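You operate a simulated robot arm through the tools that you are given. There is no shell and no other tool. Be economical: measure what you need, move in short steps, check, and stop when the job is done.

Carry out the task below with a simulated robot arm. There is one attempt and no reset: what you move stays moved.

TASK
Put the number puck labelled "105" from the top of the white table on the clear plate there and the number puck that says "583" on top of the green tin.
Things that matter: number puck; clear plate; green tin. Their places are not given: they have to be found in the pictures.

It is judged by the outcome, as a careful person would: the job done as asked, and still so three seconds after it is handed in. It fails if anything else is knocked over, pushed out of place, dropped, spilled or broken.

THE ROBOT
A 7-joint arm with a two-finger parallel gripper, fixed in place. Base frame: the origin is at the foot of the arm, x ahead of it, y to its left, z up; the work surface is at about z = 0.86. Lengths are in m, angles in degrees, forces in N, time in s.
With the tool pointing down near the work surface it reaches from about 0.3 to 0.7 m from the base axis. Its first joint turns from -66.0 to 66.0 degrees. Payload 1.57 kg.
Tool frame: the origin (TCP) lies between the finger pads and is the grasp point; the fingertips stand 0.03 m ahead of it; z points along the fingers, y is the line along which they close. The gripper opens to 0.11 m. The fingers are 0.024 m wide and 0.012 m thick; the gripper's body (0.048 by 0.112 m) begins 0.078 m behind the TCP.
Orientation is that of the tool frame in the base frame, as a unit quaternion [w, x, y, z]. With the fingers straight down and closing along the base's y, the tool's x points along the base's -x, its y along +y and its z along -z.

THE INTERFACE
- The arm moves only by the tool send_rows. Its argument "steps" is a list that holds one entry, the list of rows, each a list of 7 numbers: the shift along the tool's x, y, z in m, then the turn, a rotation vector about the tool's x, y, z in rad, then the finger opening in m, from 0 to 0.11. In form: [[[x, y, z, rx, ry, rz, hand], ...]]. A call has 1 to 10 rows; each row shifts and turns the commanded pose from where the row before left it, along the tool's axes as they then stand. A row lasts 0.2 s, in which the tool goes at most 0.05 m and 8.6 degrees; a call with a longer step from one row to the next is refused whole, and so is a gripper value outside its range. A pose out of reach is approached as far as the arm can. The call stops where the force on the tool passes 40 N (or 10 N more than at its start, if that is more) or the arm is blocked; 0.2 s more then pass. The fingers move at their own pace (about 0.108 m/s each) and stop on an object; they squeeze with about 39 N. The grip force told is the motor's: it shows also when the fingers shut on nothing. Time passes only in rows, and 0.2 s behind the last, so rows that do not move let the fingers close. It gives the time, the measured TCP pose, the force on the tool (base axes), the opening and the grip force at its end, in the units of the frame above (readings bear some noise).
- Cameras (640 x 400 px; columns grow to the right, rows downward): "scene" is fixed at [0.1681, -0.4047, 1.3873]; the picture's right is [0.68, -0.74, 0.00], its down [-0.53, -0.49, -0.69] and it looks along [0.51, 0.47, -0.72] (base axes); focal length 294 px, centre (320, 200). "wrist" rides on the gripper at [-0.036, 0, -0.08] in the tool frame; the picture's right is [0.00, -1.00, 0.00], its down [0.97, 0.00, -0.24] and it looks along [0.24, 0.00, 0.97] (tool axes); focal length 218 px, centre (320, 200).
- capture(camera): a new picture of that camera. No time passes.
- point_at(camera, pixels): there is no depth. For up to 12 entries [column, row, z] of the newest picture of that camera ("zoom" is the newest enlarged one), the place [x, y] in the base frame at which the ray of that pixel passes the height z, good to about 0.003 m. No time passes.
- inspect(camera, box): a new picture of the part [left, top, right, bottom] of that camera's present view, enlarged. No time passes.
- sign_off(): hands the job in; it is judged then, once.

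Work in short steps. Measure before you move; look again where a grasp or a placing could have gone wrong, and mend it. You have 60 turns and 30 pictures in all, the two below and enlarged ones among them. Open the gripper and draw the arm clear of the work before you hand the job in, unless the task says otherwise; then end with one line.

The tools are called after "Request:" as a command line: name --argument value ..., lists and objects as JSON in quotes. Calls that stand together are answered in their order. send_rows: Moves the arm, as the interface text tells. Its arguments: {"type":"object","properties":{"steps":{"type":"array","items":{"type":"array","items":{"type":"array","items":{"type":"number"}}}}},"required":["steps"]} The other tools are called the same way: capture (camera) takes a picture; point_at (camera, pixels) gives the place at which the rays of pixels pass given heights; inspect (camera, box) takes an enlarged picture of a part of a camera's view; sign_off () hands the job in.

At the start:

```text
clock: 0.0
eef_pos: [0.4809, -0.0374, 1.1285]
ee_rot: [0.0, 0.0, 1.0, 0.0]
contact_force: [0.0, -0.7, -0.4]
grip_width: 0.1101
finger_force: 0.1
```

scene: 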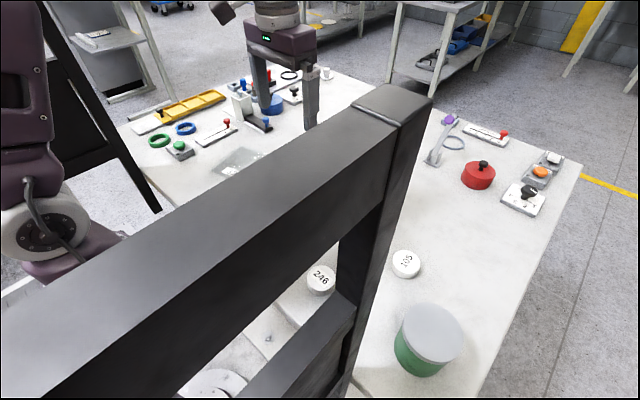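
wrist: 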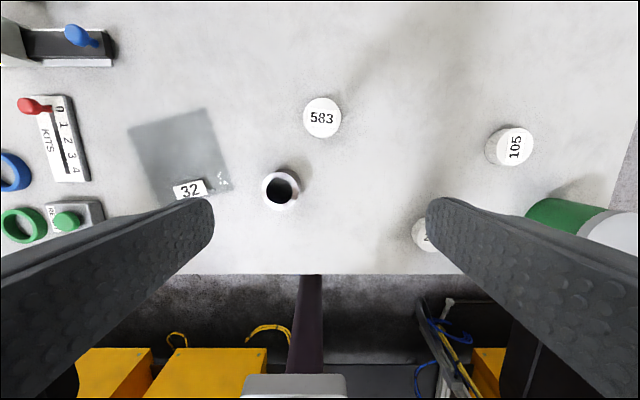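

The wrist picture shows 583 near (322,118), 105 near (515,146), a clear plate near (180,150) and the green tin near (590,220). I'll enlarge these to measure them.

Request:
inspect --camera "wrist" --box '[100, 80, 340, 230]'

Request:
inspect --camera "scene" --box '[280, 220, 500, 400]'

Request:
point_at --camera "wrist" --pixels '[[322, 118, 0.88], [303, 118, 0.88], [341, 118, 0.88], [515, 146, 0.88], [205, 108, 0.862], [128, 128, 0.862], [232, 186, 0.862], [155, 205, 0.862], [281, 188, 0.86], [190, 188, 0.862], [425, 235, 0.88]]'

Request:
point_at --camera "scene" --pixels '[[406, 264, 0.88], [406, 278, 0.86], [395, 352, 0.86], [420, 376, 0.86], [432, 332, 0.92], [432, 332, 0.94], [432, 332, 0.96], [400, 332, 0.94], [464, 332, 0.94]]'

```text
2.67 times, centred on (220, 155) of wrist
```

zoom: 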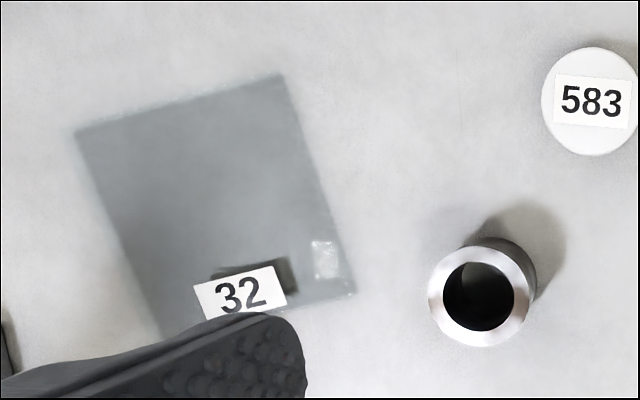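

```text
2.22 times, centred on (390, 310) of scene
```

zoom: 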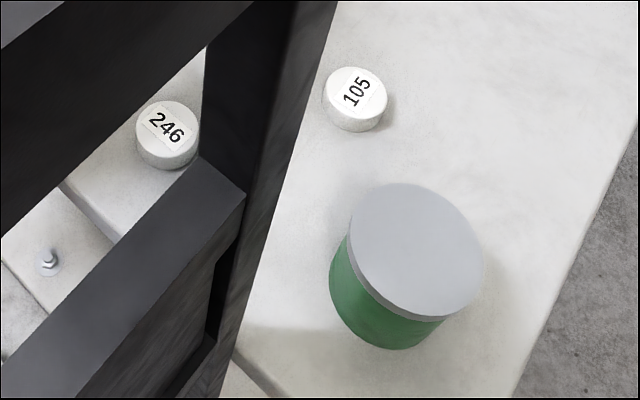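

```text
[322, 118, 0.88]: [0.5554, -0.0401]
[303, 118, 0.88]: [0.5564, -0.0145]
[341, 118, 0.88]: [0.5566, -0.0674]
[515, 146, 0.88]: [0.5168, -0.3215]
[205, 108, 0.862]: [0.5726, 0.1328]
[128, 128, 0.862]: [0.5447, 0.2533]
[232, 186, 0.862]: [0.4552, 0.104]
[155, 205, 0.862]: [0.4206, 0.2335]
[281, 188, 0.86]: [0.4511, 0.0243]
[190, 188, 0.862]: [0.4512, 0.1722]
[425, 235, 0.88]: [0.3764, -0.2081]
```

```text
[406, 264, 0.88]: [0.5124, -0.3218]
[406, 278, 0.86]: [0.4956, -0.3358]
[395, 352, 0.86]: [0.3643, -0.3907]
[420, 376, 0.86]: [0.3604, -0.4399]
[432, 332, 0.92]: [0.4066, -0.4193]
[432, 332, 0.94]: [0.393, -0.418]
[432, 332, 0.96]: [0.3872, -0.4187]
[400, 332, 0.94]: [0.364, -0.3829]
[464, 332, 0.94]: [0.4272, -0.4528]
```

The plate is around (0.50, 0.18) with a "32" item at its near edge. A dark frame stands near the scene camera. I'll move toward 105 at this height and look at the tin, frame and clearances.

Request:
send_rows --steps '[[[0, -0.045, 0, 0, 0, 0, 0.11], [0, -0.045, 0, 0, 0, 0, 0.11], [0, -0.045, 0, 0, 0, 0, 0.11], [0, -0.045, 0, 0, 0, 0, 0.11], [0, -0.045, 0, 0, 0, 0, 0.11]]]'

Request:
capture --camera "wrist"

Request:
capture --camera "scene"

```text
clock: 1.2
eef_pos: [0.4796, -0.2614, 1.1285]
ee_rot: [0.0, 0.0, 1.0, -0.001]
contact_force: [1.2, -0.3, -0.1]
grip_width: 0.1102
finger_force: 0.0
```

```text
25 pictures are left
```

wrist: 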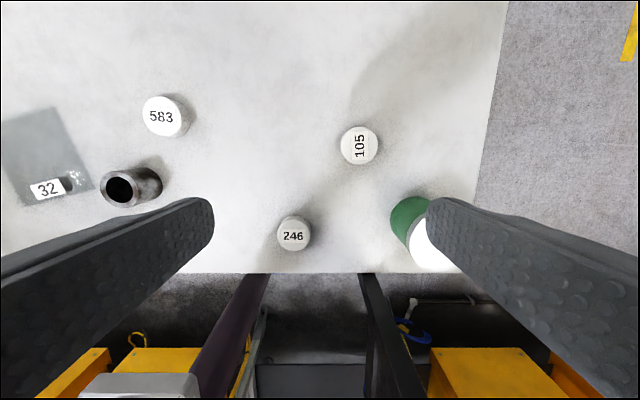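

```text
24 pictures are left
```

scene: 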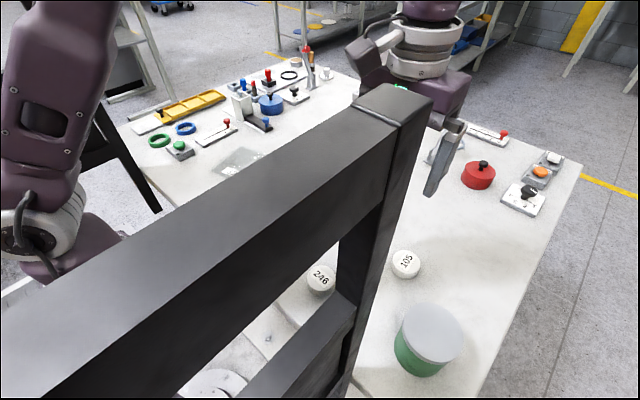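

The scene shows the frame's post off the near table edge, around (0.3, -0.35), which is close to the arm's line to the tin. I'll measure the pucks and tin from here and enlarge the 105 and the tin.

Request:
inspect --camera "wrist" --box '[270, 110, 470, 290]'

Request:
point_at --camera "wrist" --pixels '[[359, 146, 0.88], [340, 146, 0.88], [379, 146, 0.88], [359, 127, 0.88], [359, 166, 0.88], [391, 215, 0.86], [408, 197, 0.86], [166, 117, 0.88], [280, 273, 0.86]]'

```text
2.22 times, centred on (370, 200) of wrist
```

zoom: 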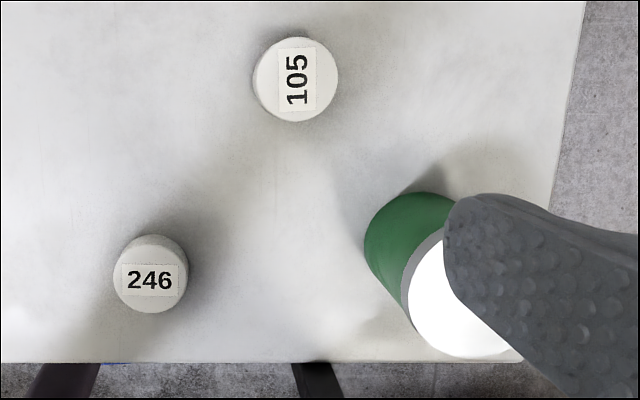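

```text
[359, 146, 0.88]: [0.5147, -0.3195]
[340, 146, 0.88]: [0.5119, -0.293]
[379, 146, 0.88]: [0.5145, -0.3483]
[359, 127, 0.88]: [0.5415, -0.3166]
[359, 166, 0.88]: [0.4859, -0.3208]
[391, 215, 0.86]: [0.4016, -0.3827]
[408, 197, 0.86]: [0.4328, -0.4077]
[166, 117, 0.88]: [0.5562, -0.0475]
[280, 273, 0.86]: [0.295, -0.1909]
```

105 lies at about (0.5145, -0.320), roughly 0.054 wide and 0.025 high. I'll move above it and lower to z≈0.97, then check.

Request:
send_rows --steps '[[[-0.018, -0.03, 0, 0, 0, 0, 0.11], [-0.017, -0.028, 0, 0, 0, 0, 0.11], [0, 0, 0.04, 0, 0, 0, 0.11], [0, 0, 0.04, 0, 0, 0, 0.11], [0, 0, 0.04, 0, 0, 0, 0.11], [0, 0, 0.04, 0, 0, 0, 0.11]]]'

Request:
capture --camera "wrist"

Request:
capture --camera "scene"

```text
clock: 2.6
eef_pos: [0.5169, -0.32, 0.968]
ee_rot: [0.0, 0.001, 1.0, 0.0]
contact_force: [0.6, 0.2, -0.4]
grip_width: 0.1098
finger_force: 0.1
```

```text
22 pictures are left
```

wrist: 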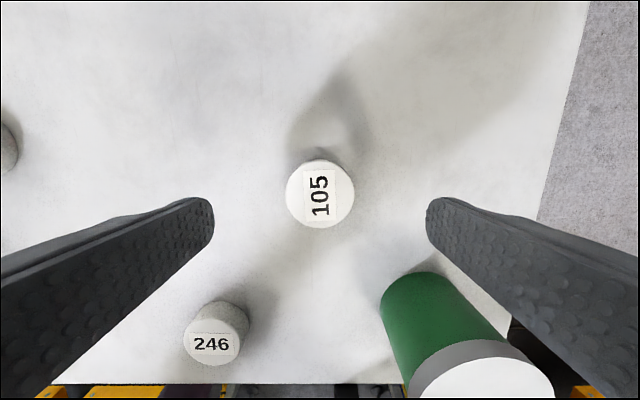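

```text
21 pictures are left
```

scene: 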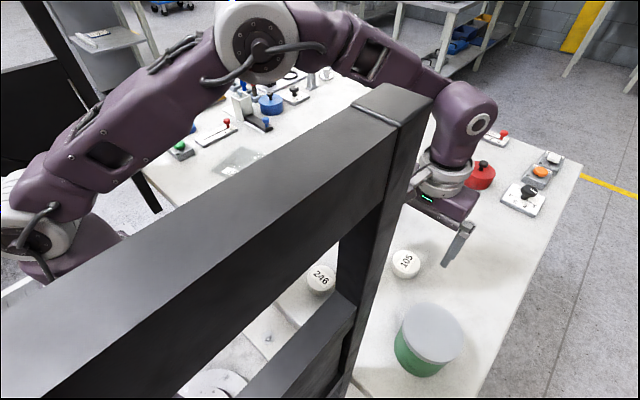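

105 is centred between the fingers at (320,194). I'll lower to z≈0.894, grip and lift.

Request:
send_rows --steps '[[[0.002, 0, 0.03, 0, 0, 0, 0.11], [0, 0, 0.03, 0, 0, 0, 0.11], [0, 0, 0.014, 0, 0, 0, 0.11], [0, 0, 0, 0, 0, 0, 0.04], [0, 0, 0, 0, 0, 0, 0.04], [0, 0, 0, 0, 0, 0, 0.04], [0, 0, 0, 0, 0, 0, 0.04]]]'

Request:
inspect --camera "wrist" --box '[160, 150, 480, 350]'

```text
clock: 4.2
eef_pos: [0.5137, -0.321, 0.8945]
ee_rot: [0.0, 0.0, 1.0, -0.001]
contact_force: [0.2, -1.2, 0.0]
grip_width: 0.0525
finger_force: 38.4
```

```text
2.00 times, centred on (320, 250) of wrist
```

zoom: 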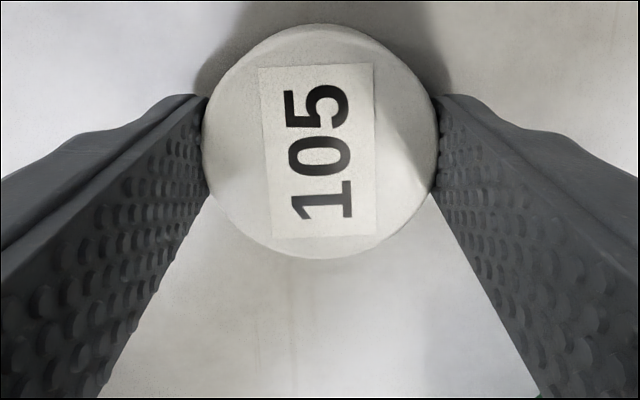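

105 is held at 0.0525 m. I'll lift it and carry it toward the plate.

Request:
send_rows --steps '[[[0, 0, -0.02, 0, 0, 0, 0.04], [0, 0, -0.04, 0, 0, 0, 0.04], [0, 0, -0.04, 0, 0, 0, 0.04], [0, 0, -0.04, 0, 0, 0, 0.04], [0, 0, -0.04, 0, 0, 0, 0.04], [0, 0.045, 0, 0, 0, 0, 0.04], [0, 0.045, 0, 0, 0, 0, 0.04], [0, 0.045, 0, 0, 0, 0, 0.04], [0, 0.045, 0, 0, 0, 0, 0.04], [0, 0.045, 0, 0, 0, 0, 0.04]]]'

Request:
send_rows --steps '[[[0, 0.045, 0, 0, 0, 0, 0.04], [0, 0.045, 0, 0, 0, 0, 0.04], [0, 0.045, 0, 0, 0, 0, 0.04], [0, 0.045, 0, 0, 0, 0, 0.04], [0, 0.045, 0, 0, 0, 0, 0.04], [0, 0.03, 0, 0, 0, 0, 0.04]]]'

Request:
capture --camera "wrist"

Request:
inspect --camera "scene" --box '[180, 100, 320, 200]'

```text
clock: 6.4
eef_pos: [0.5119, -0.0939, 1.0733]
ee_rot: [0.001, 0.001, 1.0, 0.0]
contact_force: [0.3, 0.1, -0.1]
grip_width: 0.0525
finger_force: 39.3
```

```text
clock: 7.8
eef_pos: [0.513, 0.1611, 1.078]
ee_rot: [0.0, 0.001, 1.0, -0.001]
contact_force: [0.5, 0.1, -0.4]
grip_width: 0.0523
finger_force: 39.0
```

```text
19 pictures are left
```

wrist: 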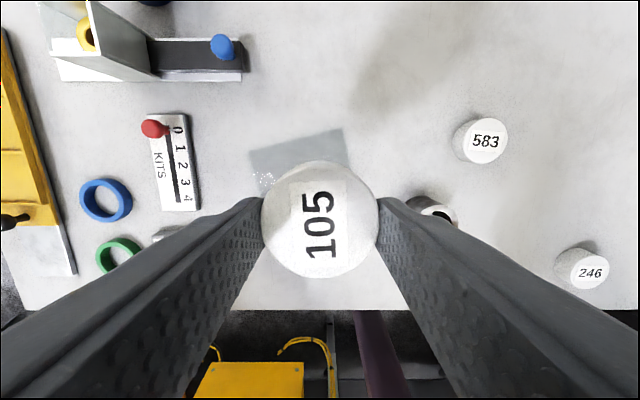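

```text
4.00 times, centred on (250, 150) of scene
```

zoom: 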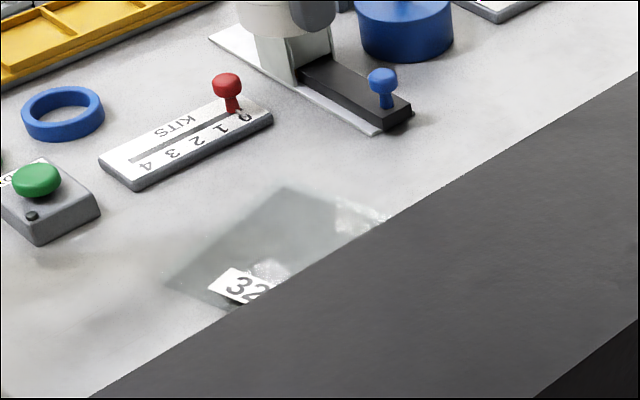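

The plate centre works out at about (0.499, 0.180), with the "32" tag at x≈0.45. I'll aim for (0.510, 0.179) to leave room beside the tag, and lower to just above it.

Request:
send_rows --steps '[[[0.003, 0.018, 0.03, 0, 0, 0, 0.04], [0, 0, 0.04, 0, 0, 0, 0.04], [0, 0, 0.04, 0, 0, 0, 0.04], [0, 0, 0.035, 0, 0, 0, 0.04], [0, 0, 0, 0, 0, 0, 0.04]]]'

Request:
capture --camera "wrist"

```text
clock: 9.0
eef_pos: [0.507, 0.1765, 0.933]
ee_rot: [0.001, 0.0, 1.0, 0.001]
contact_force: [-0.3, 0.4, 0.1]
grip_width: 0.0527
finger_force: 39.0
```

```text
17 pictures are left
```

wrist: 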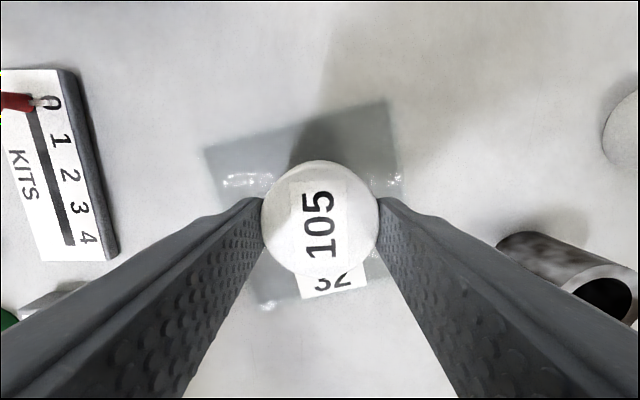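

The plate shows on all sides of the puck, with corners near (205,148) and (388,100). I'll lower in fine steps and watch for contact.

Request:
send_rows --steps '[[[0, 0, 0.015, 0, 0, 0, 0.04], [0, 0, 0.01, 0, 0, 0, 0.04], [0, 0, 0.004, 0, 0, 0, 0.04], [0, 0, 0.002, 0, 0, 0, 0.04]]]'

```text
clock: 10.0
eef_pos: [0.5116, 0.1784, 0.9012]
ee_rot: [0.003, 0.0, 1.0, 0.001]
contact_force: [-4.9, 0.6, 36.4]
grip_width: 0.0527
finger_force: 39.0
```

Contact is firm at z 0.901 (36 N upward). I'll ease up slightly, release and rise.

Request:
send_rows --steps '[[[0, 0, -0.0015, 0, 0, 0, 0.04], [0, 0, 0, 0, 0, 0, 0.07], [0, 0, 0, 0, 0, 0, 0.085], [0, 0, -0.02, 0, 0, 0, 0.085], [0, 0, -0.04, 0, 0, 0, 0.085], [0, 0, -0.05, 0, 0, 0, 0.085], [0, 0, -0.05, 0, 0, 0, 0.11], [0, 0, -0.05, 0, 0, 0, 0.11]]]'

Request:
capture --camera "wrist"

```text
clock: 11.8
eef_pos: [0.5097, 0.1817, 1.1099]
ee_rot: [-0.001, 0.0, 1.0, 0.0]
contact_force: [-0.4, 0.5, 0.0]
grip_width: 0.11
finger_force: 0.0
```

```text
16 pictures are left
```

wrist: 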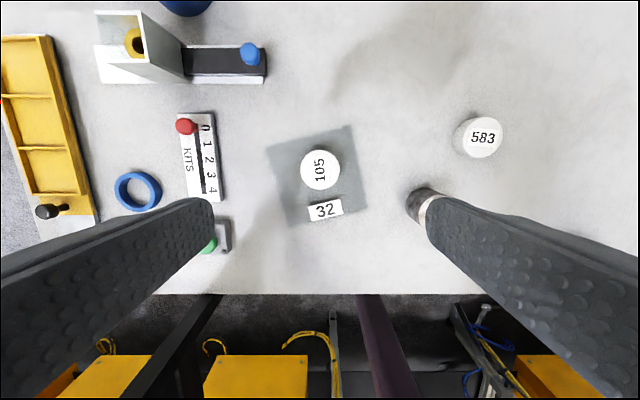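

105 sits flat on the plate. Next I'll go above 583 at about (0.5555, -0.042).

Request:
send_rows --steps '[[[-0.009, -0.045, 0, 0, 0, 0, 0.11], [-0.009, -0.045, 0, 0, 0, 0, 0.11], [-0.009, -0.045, 0, 0, 0, 0, 0.11], [-0.009, -0.045, 0, 0, 0, 0, 0.11], [-0.009, -0.044, 0, 0, 0, 0, 0.11], [0, 0, 0.045, 0, 0, 0, 0.11], [0, 0, 0.045, 0, 0, 0, 0.11], [0, 0, 0.045, 0, 0, 0, 0.11], [0, 0, 0, 0, 0, 0, 0.11]]]'

Request:
capture --camera "wrist"

Request:
point_at --camera "wrist" --pixels '[[320, 193, 0.885]]'

```text
clock: 13.8
eef_pos: [0.5555, -0.0467, 0.9764]
ee_rot: [0.0, -0.001, 1.0, 0.0]
contact_force: [0.5, -0.3, 0.1]
grip_width: 0.11
finger_force: 0.0
```

```text
15 pictures are left
```

wrist: 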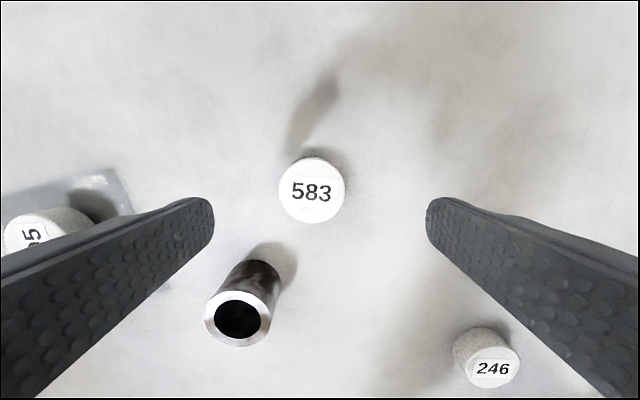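

```text
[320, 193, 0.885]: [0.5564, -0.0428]
```

583 sits about 5 mm to the +y side of centre. I'll correct for that, lower and grip.

Request:
send_rows --steps '[[[0, 0.005, 0.03, 0, 0, 0, 0.11], [0, 0, 0.03, 0, 0, 0, 0.11], [0, 0, 0.022, 0, 0, 0, 0.11], [0, 0, 0, 0, 0, 0, 0.04], [0, 0, 0, 0, 0, 0, 0.04], [0, 0, 0, 0, 0, 0, 0.04], [0, 0, 0, 0, 0, 0, 0.04]]]'

```text
clock: 15.4
eef_pos: [0.5575, -0.0395, 0.8935]
ee_rot: [0.0, 0.0, 1.0, 0.0]
contact_force: [-0.5, 0.2, 0.2]
grip_width: 0.0527
finger_force: 38.7
```

583 is held. I'll lift and move right at z≈1.13 toward the tin side.

Request:
send_rows --steps '[[[0, 0, -0.02, 0, 0, 0, 0.04], [0, 0, -0.045, 0, 0, 0, 0.04], [0, 0, -0.045, 0, 0, 0, 0.04], [0, 0, -0.045, 0, 0, 0, 0.04], [0, 0, -0.045, 0, 0, 0, 0.04], [0, 0, -0.04, 0, 0, 0, 0.04], [0, -0.045, 0, 0, 0, 0, 0.04], [0, -0.045, 0, 0, 0, 0, 0.04], [0, -0.045, 0, 0, 0, 0, 0.04], [0, -0.045, 0, 0, 0, 0, 0.04]]]'

Request:
send_rows --steps '[[[0, -0.045, 0, 0, 0, 0, 0.04], [0, -0.045, 0, 0, 0, 0, 0.04], [0, -0.045, 0, 0, 0, 0, 0.04], [0, -0.045, 0, 0, 0, 0, 0.04], [0, 0, 0, 0, 0, 0, 0.04]]]'

Request:
capture --camera "wrist"

Request:
capture --camera "scene"

```text
clock: 17.6
eef_pos: [0.5558, -0.2204, 1.1329]
ee_rot: [0.0, -0.001, 1.0, 0.001]
contact_force: [0.4, -0.7, -0.5]
grip_width: 0.0525
finger_force: 38.6
```

```text
clock: 18.8
eef_pos: [0.5143, -0.3434, 1.1253]
ee_rot: [-0.003, 0.001, 1.0, 0.001]
contact_force: [0.5, 0.2, -0.6]
grip_width: 0.0523
finger_force: 39.0
out of reach, approached as far as the arm can: row 2, 3, 4
```

```text
14 pictures are left
```

wrist: 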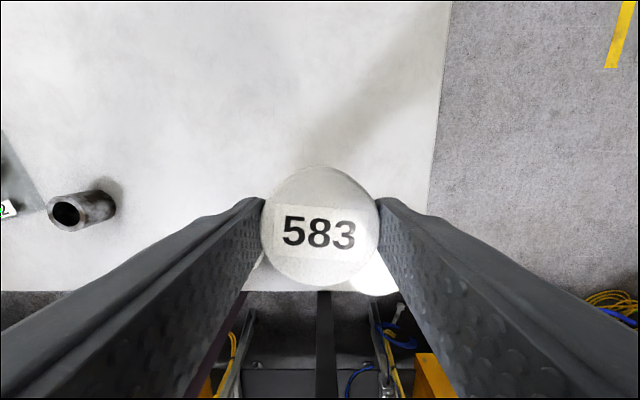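

```text
13 pictures are left
```

scene: 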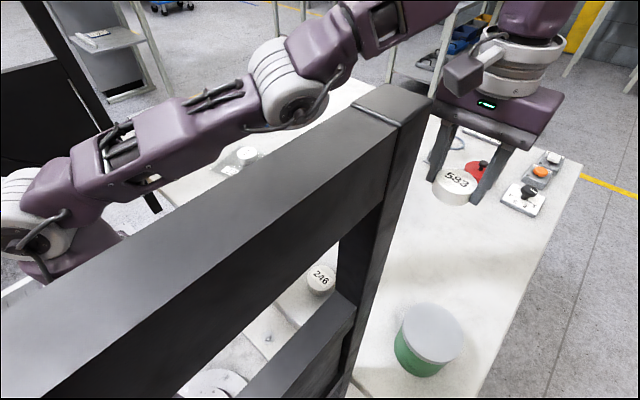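

583 is held at (0.514, -0.343). The post stands at about (0.30, -0.35) with its top near 1.31, so a vertical approach to the tin would bring the forearm into it. My plan is to set 583 down on clear table near (0.515, -0.29) and regrasp it with the gripper yawed and leaning toward +x+y. First I'll lower a little to see where the commanded pose is.

Request:
send_rows --steps '[[[0, 0.03, 0.03, 0, 0, 0, 0.04], [0, 0, 0.04, 0, 0, 0, 0.04], [0, 0, 0, 0, 0, 0, 0.04]]]'

```text
clock: 19.6
eef_pos: [0.5216, -0.339, 1.1227]
ee_rot: [0.0, 0.0, 1.0, 0.0]
contact_force: [-0.2, 1.7, 0.6]
grip_width: 0.0522
finger_force: 38.9
out of reach, approached as far as the arm can: row 1, 2
```

The commanded pose is still beyond reach, around (0.556, -0.37, 1.06). I'll bring it inward.

Request:
send_rows --steps '[[[0.02, 0.03, 0, 0, 0, 0, 0.04], [0.02, 0.03, 0, 0, 0, 0, 0.04], [0, 0, 0, 0, 0, 0, 0.04], [0, 0, 0, 0, 0, 0, 0.04]]]'

```text
clock: 20.6
eef_pos: [0.5269, -0.3155, 1.1386]
ee_rot: [-0.002, 0.0, 1.0, 0.001]
contact_force: [0.7, -0.6, 0.1]
grip_width: 0.0524
finger_force: 39.2
out of reach, approached as far as the arm can: row 1, 2
```

The readings don't match what I expected. I'll try another inward and downward step to leave the reach limit.

Request:
send_rows --steps '[[[0.03, 0.0, 0, 0, 0, 0, 0.04], [0.03, 0.0, 0, 0, 0, 0, 0.04], [0, 0, 0, 0, 0, 0, 0.04], [0, 0, 0, 0, 0, 0, 0.04]]]'

```text
clock: 21.6
eef_pos: [0.5147, -0.3274, 1.1441]
ee_rot: [0.0, 0.0, 1.0, 0.0]
contact_force: [0.1, 0.4, 0.0]
grip_width: 0.0524
finger_force: 39.0
out of reach, approached as far as the arm can: row 1, 2
```

I'll keep stepping inward in small amounts and watch which rows become reachable.

Request:
send_rows --steps '[[[0.03, 0.02, 0, 0, 0, 0, 0.04], [0.03, 0.02, 0, 0, 0, 0, 0.04], [0.03, 0.02, 0, 0, 0, 0, 0.04], [0, 0, 0, 0, 0, 0, 0.04], [0, 0, 0, 0, 0, 0, 0.04]]]'

Request:
capture --camera "scene"

```text
clock: 22.8
eef_pos: [0.5176, -0.3274, 1.143]
ee_rot: [0.0, 0.0, 1.0, 0.0]
contact_force: [-0.2, 0.1, -0.3]
grip_width: 0.0527
finger_force: 38.7
out of reach, approached as far as the arm can: row 1, 2, 3
```

```text
12 pictures are left
```

scene: 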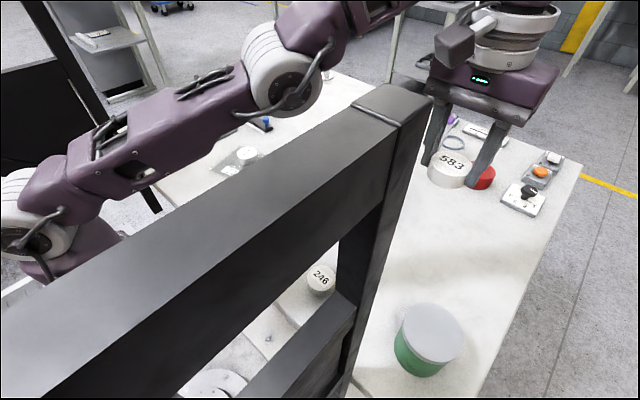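

The arm looks stretched near an elbow singularity. I'll try small downward-and-inward steps.

Request:
send_rows --steps '[[[0.008, 0.005, 0.01, 0, 0, 0, 0.04], [0.008, 0.005, 0.01, 0, 0, 0, 0.04], [0.008, 0.005, 0.01, 0, 0, 0, 0.04], [0.008, 0.005, 0.01, 0, 0, 0, 0.04], [0, 0, 0, 0, 0, 0, 0.04], [0, 0, 0, 0, 0, 0, 0.04]]]'

```text
clock: 24.2
eef_pos: [0.5163, -0.3272, 1.1406]
ee_rot: [-0.001, -0.001, 1.0, 0.001]
contact_force: [0.4, 0.0, -0.6]
grip_width: 0.0525
finger_force: 39.2
out of reach, approached as far as the arm can: row 1, 2, 3, 4
```

Still stuck. I'll retrace the lateral path (+y), the direction I came from.

Request:
send_rows --steps '[[[0, 0.045, 0, 0, 0, 0, 0.04], [0, 0.045, 0, 0, 0, 0, 0.04], [0, 0.045, 0, 0, 0, 0, 0.04], [0, 0, 0, 0, 0, 0, 0.04], [0, 0, 0, 0, 0, 0, 0.04]]]'

```text
clock: 25.4
eef_pos: [0.534, -0.2597, 1.1431]
ee_rot: [0.0, 0.001, 1.0, 0.0]
contact_force: [0.7, -0.2, -0.4]
grip_width: 0.0524
finger_force: 38.2
out of reach, approached as far as the arm can: row 1, 2
```

Row 3 was within reach again. Now a small downward step from here.

Request:
send_rows --steps '[[[0.01, 0, 0.02, 0, 0, 0, 0.04], [0.01, 0, 0.02, 0, 0, 0, 0.04], [0.0, 0, 0.02, 0, 0, 0, 0.04], [0, 0, 0, 0, 0, 0, 0.04]]]'

```text
clock: 26.4
eef_pos: [0.5128, -0.2607, 1.0849]
ee_rot: [0.0, 0.0, 1.0, 0.0]
contact_force: [0.6, 0.0, -0.6]
grip_width: 0.0523
finger_force: 39.6
```

The arm moves normally again. I'll lower to set 583 down at about (0.51, -0.285).

Request:
send_rows --steps '[[[0, -0.025, 0.04, 0, 0, 0, 0.04], [0, 0, 0.045, 0, 0, 0, 0.04], [0, 0, 0.045, 0, 0, 0, 0.04], [0, 0, 0.04, 0, 0, 0, 0.04], [0, 0, 0.014, 0, 0, 0, 0.04], [0, 0, 0.005, 0, 0, 0, 0.04], [0, 0, 0, 0, 0, 0, 0.04]]]'

```text
clock: 28.0
eef_pos: [0.5139, -0.285, 0.8949]
ee_rot: [0.0, 0.0, 1.0, 0.0]
contact_force: [0.7, -0.9, 0.9]
grip_width: 0.0522
finger_force: 38.9
```

The puck is on the table. I'll release, rise and yaw the tool by -45°.

Request:
send_rows --steps '[[[0, 0, 0, 0, 0, 0, 0.11], [0, 0, 0, 0, 0, 0, 0.11], [0, 0, -0.04, 0, 0, 0, 0.11], [0, 0, -0.04, 0, 0, -0.1309, 0.11], [0, 0, 0, 0, 0, -0.1309, 0.11], [0, 0, 0, 0, 0, -0.1309, 0.11], [0, 0, 0, 0, 0, -0.1309, 0.11], [0, 0, 0, 0, 0, -0.1309, 0.11], [0, 0, 0, 0, 0, -0.1309, 0.11]]]'

```text
clock: 30.0
eef_pos: [0.5133, -0.2869, 0.9729]
ee_rot: [0.0, -0.384, 0.924, 0.0]
contact_force: [-0.1, -0.4, 0.9]
grip_width: 0.1099
finger_force: 0.0
```

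The yaw is as wanted. Next I'll tilt 20° about the closing axis and look.

Request:
send_rows --steps '[[[0, 0, 0, 0, 0.1164, 0, 0.11], [0, 0, 0, 0, 0.1164, 0, 0.11], [0, 0, 0, 0, 0.1163, 0, 0.11], [0, 0, 0, 0, 0, 0, 0.11]]]'

Request:
capture --camera "wrist"

```text
clock: 31.0
eef_pos: [0.5128, -0.2868, 0.9746]
ee_rot: [-0.162, -0.377, 0.91, -0.066]
contact_force: [0.2, 0.3, 0.1]
grip_width: 0.1099
finger_force: 0.0
```

```text
11 pictures are left
```

wrist: 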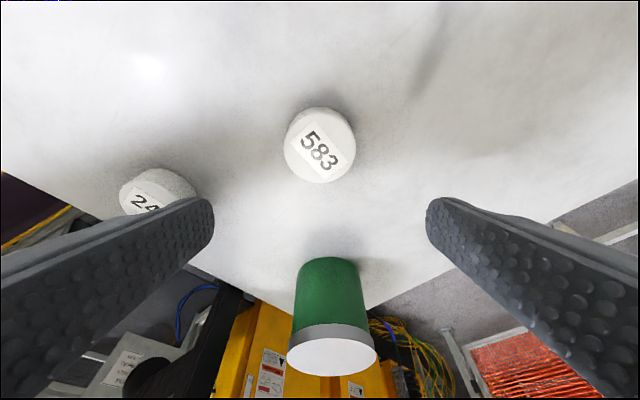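

This is a good view of the tin, with its lid at about (332,357). I'll measure it along with the puck.

Request:
point_at --camera "wrist" --pixels '[[333, 357, 0.93], [333, 357, 0.94], [333, 357, 0.95], [289, 350, 0.94], [377, 348, 0.94], [296, 274, 0.86], [362, 274, 0.86], [330, 258, 0.86], [320, 140, 0.885], [332, 376, 0.94], [332, 338, 0.94]]'

Request:
inspect --camera "wrist" --box '[100, 240, 420, 400]'

```text
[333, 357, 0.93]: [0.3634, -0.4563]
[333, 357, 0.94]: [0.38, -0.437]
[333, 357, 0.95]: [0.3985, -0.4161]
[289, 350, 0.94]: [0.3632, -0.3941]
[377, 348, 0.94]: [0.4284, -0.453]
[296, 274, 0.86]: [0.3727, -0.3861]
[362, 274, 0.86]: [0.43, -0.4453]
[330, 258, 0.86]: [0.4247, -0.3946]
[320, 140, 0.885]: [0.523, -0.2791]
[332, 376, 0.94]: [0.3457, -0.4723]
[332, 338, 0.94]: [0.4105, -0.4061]
```

```text
2.00 times, centred on (260, 320) of wrist
```

zoom: 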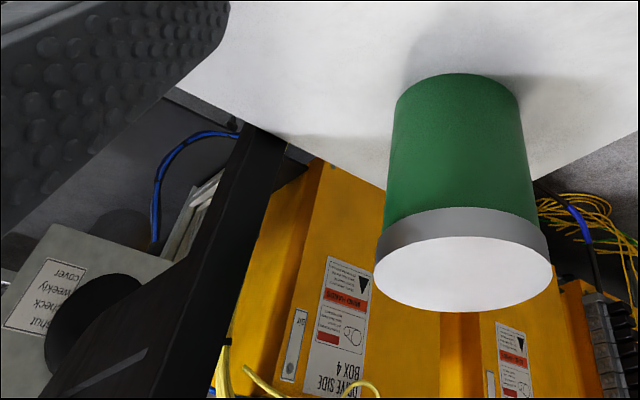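

The tin's centre is about (0.394, -0.423) with its top at about 0.944. The puck is where I left it, so I'll go down tilted onto it and grip.

Request:
send_rows --steps '[[[-0.0137, 0.001, 0.0355, 0, 0, 0, 0.11], [-0.0137, 0.0, 0.0355, 0, 0, 0, 0.11], [0, 0, 0, 0, 0, 0, 0.11]]]'

Request:
capture --camera "wrist"

```text
clock: 31.8
eef_pos: [0.5102, -0.2861, 0.899]
ee_rot: [-0.16, -0.377, 0.91, -0.066]
contact_force: [-0.2, 0.3, 0.3]
grip_width: 0.1099
finger_force: 0.1
```

```text
9 pictures are left
```

wrist: 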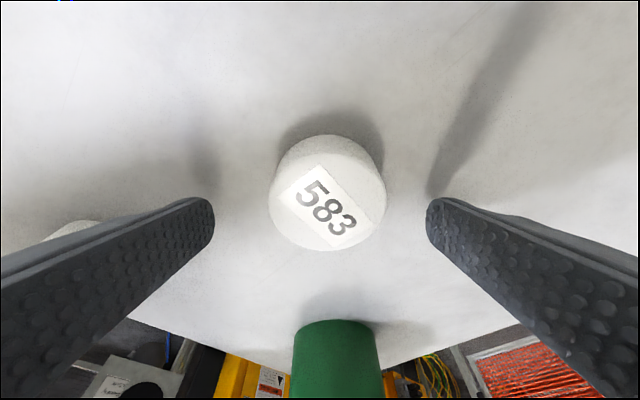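

With the lean, the pads at puck height sit about 12 mm short of the puck's centre line. I'll shift by (+0.0105, +0.008) and slightly down, then close.

Request:
send_rows --steps '[[[-0.0133, -0.0018, -0.0017, 0, 0, 0, 0.11], [0, 0, 0, 0, 0, 0, 0.08], [0, 0, 0, 0, 0, 0, 0.04], [0, 0, 0, 0, 0, 0, 0.04], [0, 0, 0, 0, 0, 0, 0.04], [0, 0, 0, 0, 0, 0, 0.04]]]'

Request:
capture --camera "wrist"

```text
clock: 33.2
eef_pos: [0.5218, -0.2761, 0.896]
ee_rot: [-0.16, -0.377, 0.91, -0.067]
contact_force: [0.0, 0.9, 0.3]
grip_width: 0.0522
finger_force: 39.3
```

```text
8 pictures are left
```

wrist: 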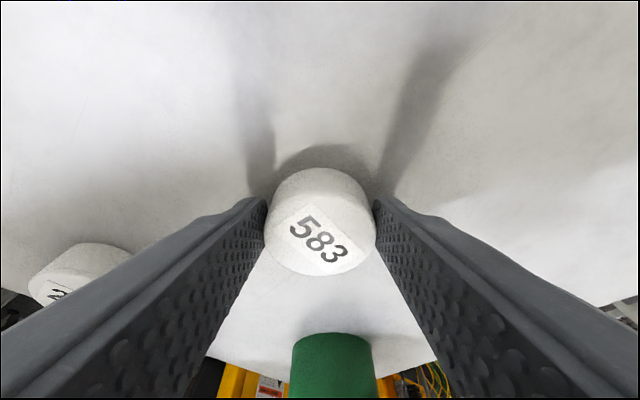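

Gripped at the full 0.052 m diameter. I'll lift to z≈1.02, drawing slightly inward.

Request:
send_rows --steps '[[[0.0103, 0, -0.0282, 0, 0, 0, 0.04], [0.0154, 0, -0.0423, 0, 0, 0, 0.04], [0.0282, 0.0134, -0.037, 0, 0, 0, 0.04], [0, 0, 0, 0, 0, 0, 0.04]]]'

```text
clock: 34.2
eef_pos: [0.5015, -0.2785, 1.0121]
ee_rot: [-0.16, -0.376, 0.91, -0.067]
contact_force: [-0.7, 0.0, -0.8]
grip_width: 0.0525
finger_force: 39.2
```

Now partway to the tin, then I'll check the clearance to the post in the scene view.

Request:
send_rows --steps '[[[0.0348, -0.0071, 0.0098, 0, 0, 0, 0.04], [0.0348, -0.0071, 0.0098, 0, 0, 0, 0.04], [0.0348, -0.0071, 0.0098, 0, 0, 0, 0.04], [0, 0, 0, 0, 0, 0, 0.04]]]'

Request:
capture --camera "scene"

```text
clock: 35.2
eef_pos: [0.4433, -0.3721, 1.0219]
ee_rot: [-0.16, -0.377, 0.91, -0.066]
contact_force: [-0.7, -0.7, -0.7]
grip_width: 0.0524
finger_force: 38.8
```

```text
7 pictures are left
```

scene: 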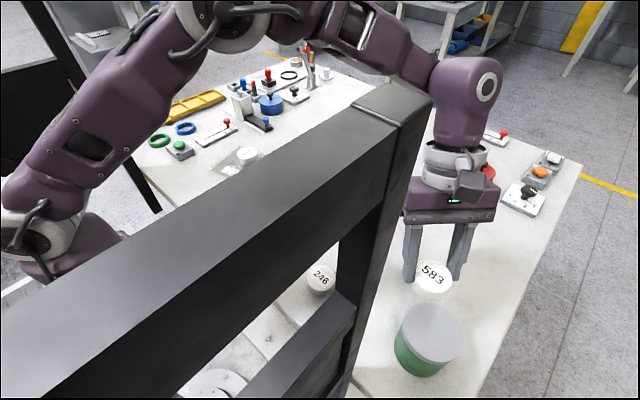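

The forearm passes behind and above the post with visible clearance. I'll go over the tin in two smaller steps.

Request:
send_rows --steps '[[[0.0151, -0.0004, 0.0055, 0, 0, 0, 0.04], [0.0151, -0.0004, 0.0055, 0, 0, 0, 0.04], [0.0152, -0.0004, 0.0055, 0, 0, 0, 0.04], [0, 0, 0, 0, 0, 0, 0.04]]]'

Request:
capture --camera "scene"

Request:
capture --camera "wrist"

```text
clock: 36.2
eef_pos: [0.4089, -0.4049, 1.0235]
ee_rot: [-0.161, -0.376, 0.91, -0.067]
contact_force: [0.1, 0.9, 0.4]
grip_width: 0.0526
finger_force: 38.7
```

```text
6 pictures are left
```

scene: 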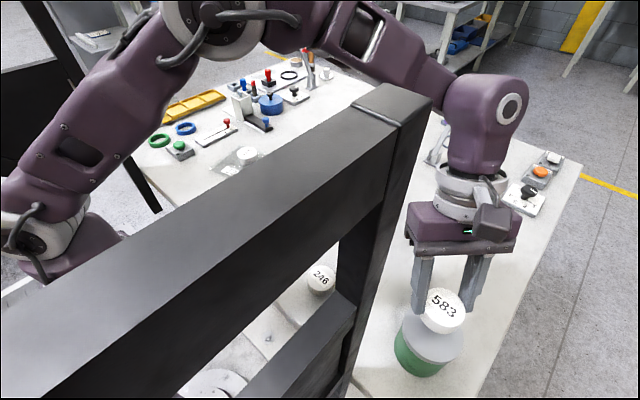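

```text
5 pictures are left
```

wrist: 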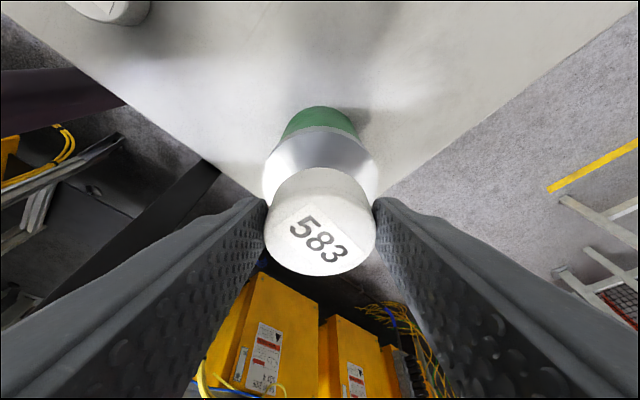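

583 is over the tin and clear of the post. I'll check the lid's centre before lowering.

Request:
point_at --camera "wrist" --pixels '[[262, 180, 0.944], [379, 178, 0.944], [318, 127, 0.944]]'

Request:
inspect --camera "wrist" --box '[230, 90, 410, 290]'

```text
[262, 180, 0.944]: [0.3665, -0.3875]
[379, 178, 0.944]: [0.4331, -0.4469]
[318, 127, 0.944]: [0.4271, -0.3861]
```

```text
2.00 times, centred on (320, 190) of wrist
```

zoom: 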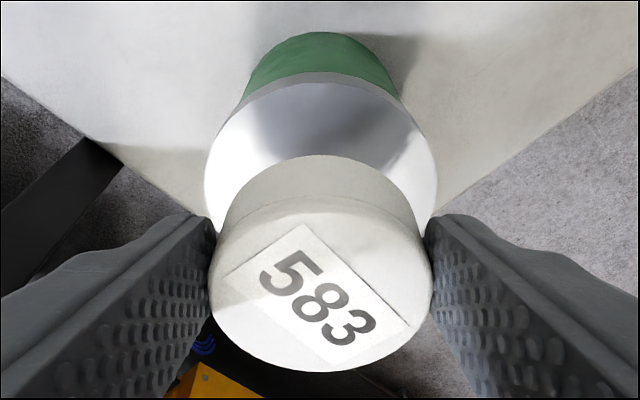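

The lid's centre is about (0.396, -0.419), and the puck is within 8 mm of it. I'll lower, with fine steps at the end.

Request:
send_rows --steps '[[[-0.0033, 0, 0.0165, 0, 0, 0, 0.04], [-0.004, 0, 0.016, 0, 0, 0, 0.04], [-0.001, 0, 0.0028, 0, 0, 0, 0.04], [0, 0, 0, 0, 0, 0, 0.04]]]'

```text
clock: 37.2
eef_pos: [0.4062, -0.4064, 0.9853]
ee_rot: [-0.16, -0.377, 0.91, -0.067]
contact_force: [-0.5, 0.3, 0.6]
grip_width: 0.0523
finger_force: 39.2
```

Request:
send_rows --steps '[[[-0.0007, 0, 0.0019, 0, 0, 0, 0.04], [0, 0, 0, 0, 0, 0, 0.04]]]'

```text
clock: 37.8
eef_pos: [0.4062, -0.4078, 0.9855]
ee_rot: [-0.16, -0.378, 0.91, -0.068]
contact_force: [0.9, -0.9, 17.2]
grip_width: 0.0522
finger_force: 39.0
```

Contact with the lid (17 N). I'll ease off, open, and withdraw along the tool axis.

Request:
send_rows --steps '[[[0.0002, 0, -0.0006, 0, 0, 0, 0.04], [0, 0, 0, 0, 0, 0, 0.06], [0, 0, 0, 0, 0, 0, 0.08], [0, 0, 0, 0, 0, 0, 0.08], [0.005, 0, -0.015, 0, 0, 0, 0.08], [0.01, 0, -0.03, 0, 0, 0, 0.08], [0, 0, -0.03, 0, 0, 0, 0.08]]]'

Request:
capture --camera "wrist"

```text
clock: 39.4
eef_pos: [0.4126, -0.397, 1.0607]
ee_rot: [-0.16, -0.377, 0.91, -0.066]
contact_force: [-1.7, 0.6, -0.4]
grip_width: 0.0801
finger_force: 0.1
```

```text
3 pictures are left
```

wrist: 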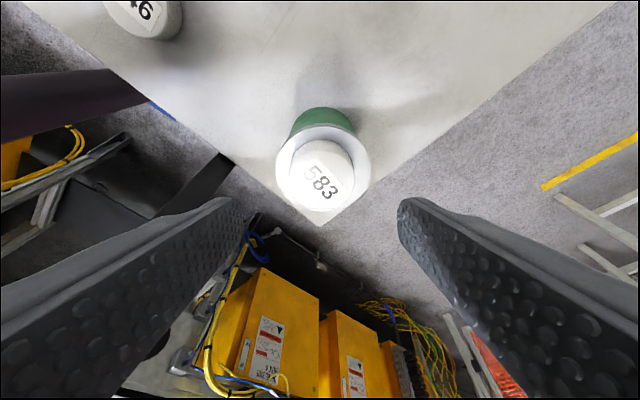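

583 sits flat and centred on the lid. I'll draw the arm clear and take a last look.

Request:
send_rows --steps '[[[-0.034, 0.005, -0.0124, 0, 0, 0, 0.08], [-0.034, 0.005, -0.0124, 0, 0, 0, 0.08], [-0.034, 0.005, -0.0124, 0, 0, 0, 0.11], [-0.025, 0.0265, -0.009, 0, 0, 0, 0.11], [-0.025, 0.0265, -0.009, 0, 0, 0, 0.11], [-0.025, 0.0265, -0.009, 0, 0, 0, 0.11], [0, 0, 0, 0, 0, 0, 0.11]]]'

Request:
capture --camera "scene"

```text
clock: 41.0
eef_pos: [0.4821, -0.1983, 1.0617]
ee_rot: [-0.159, -0.377, 0.91, -0.066]
contact_force: [0.6, 0.2, 0.2]
grip_width: 0.1102
finger_force: 0.0
```

```text
2 pictures are left
```

scene: 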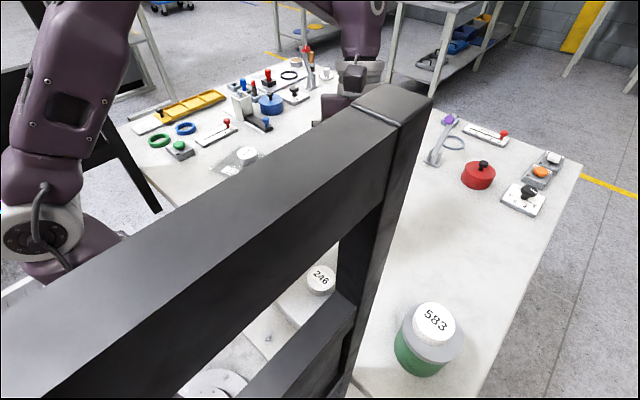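

583 is on the green tin at (433,320), 105 is on the clear plate at (247,153), and nothing else has moved. The arm is clear, so I'm handing in.

Request:
sign_off

```text
The job is handed in.
```

Puck 105 is on the clear plate and puck 583 is on top of the green tin. The gripper is open, the arm is clear, and the job is handed in.
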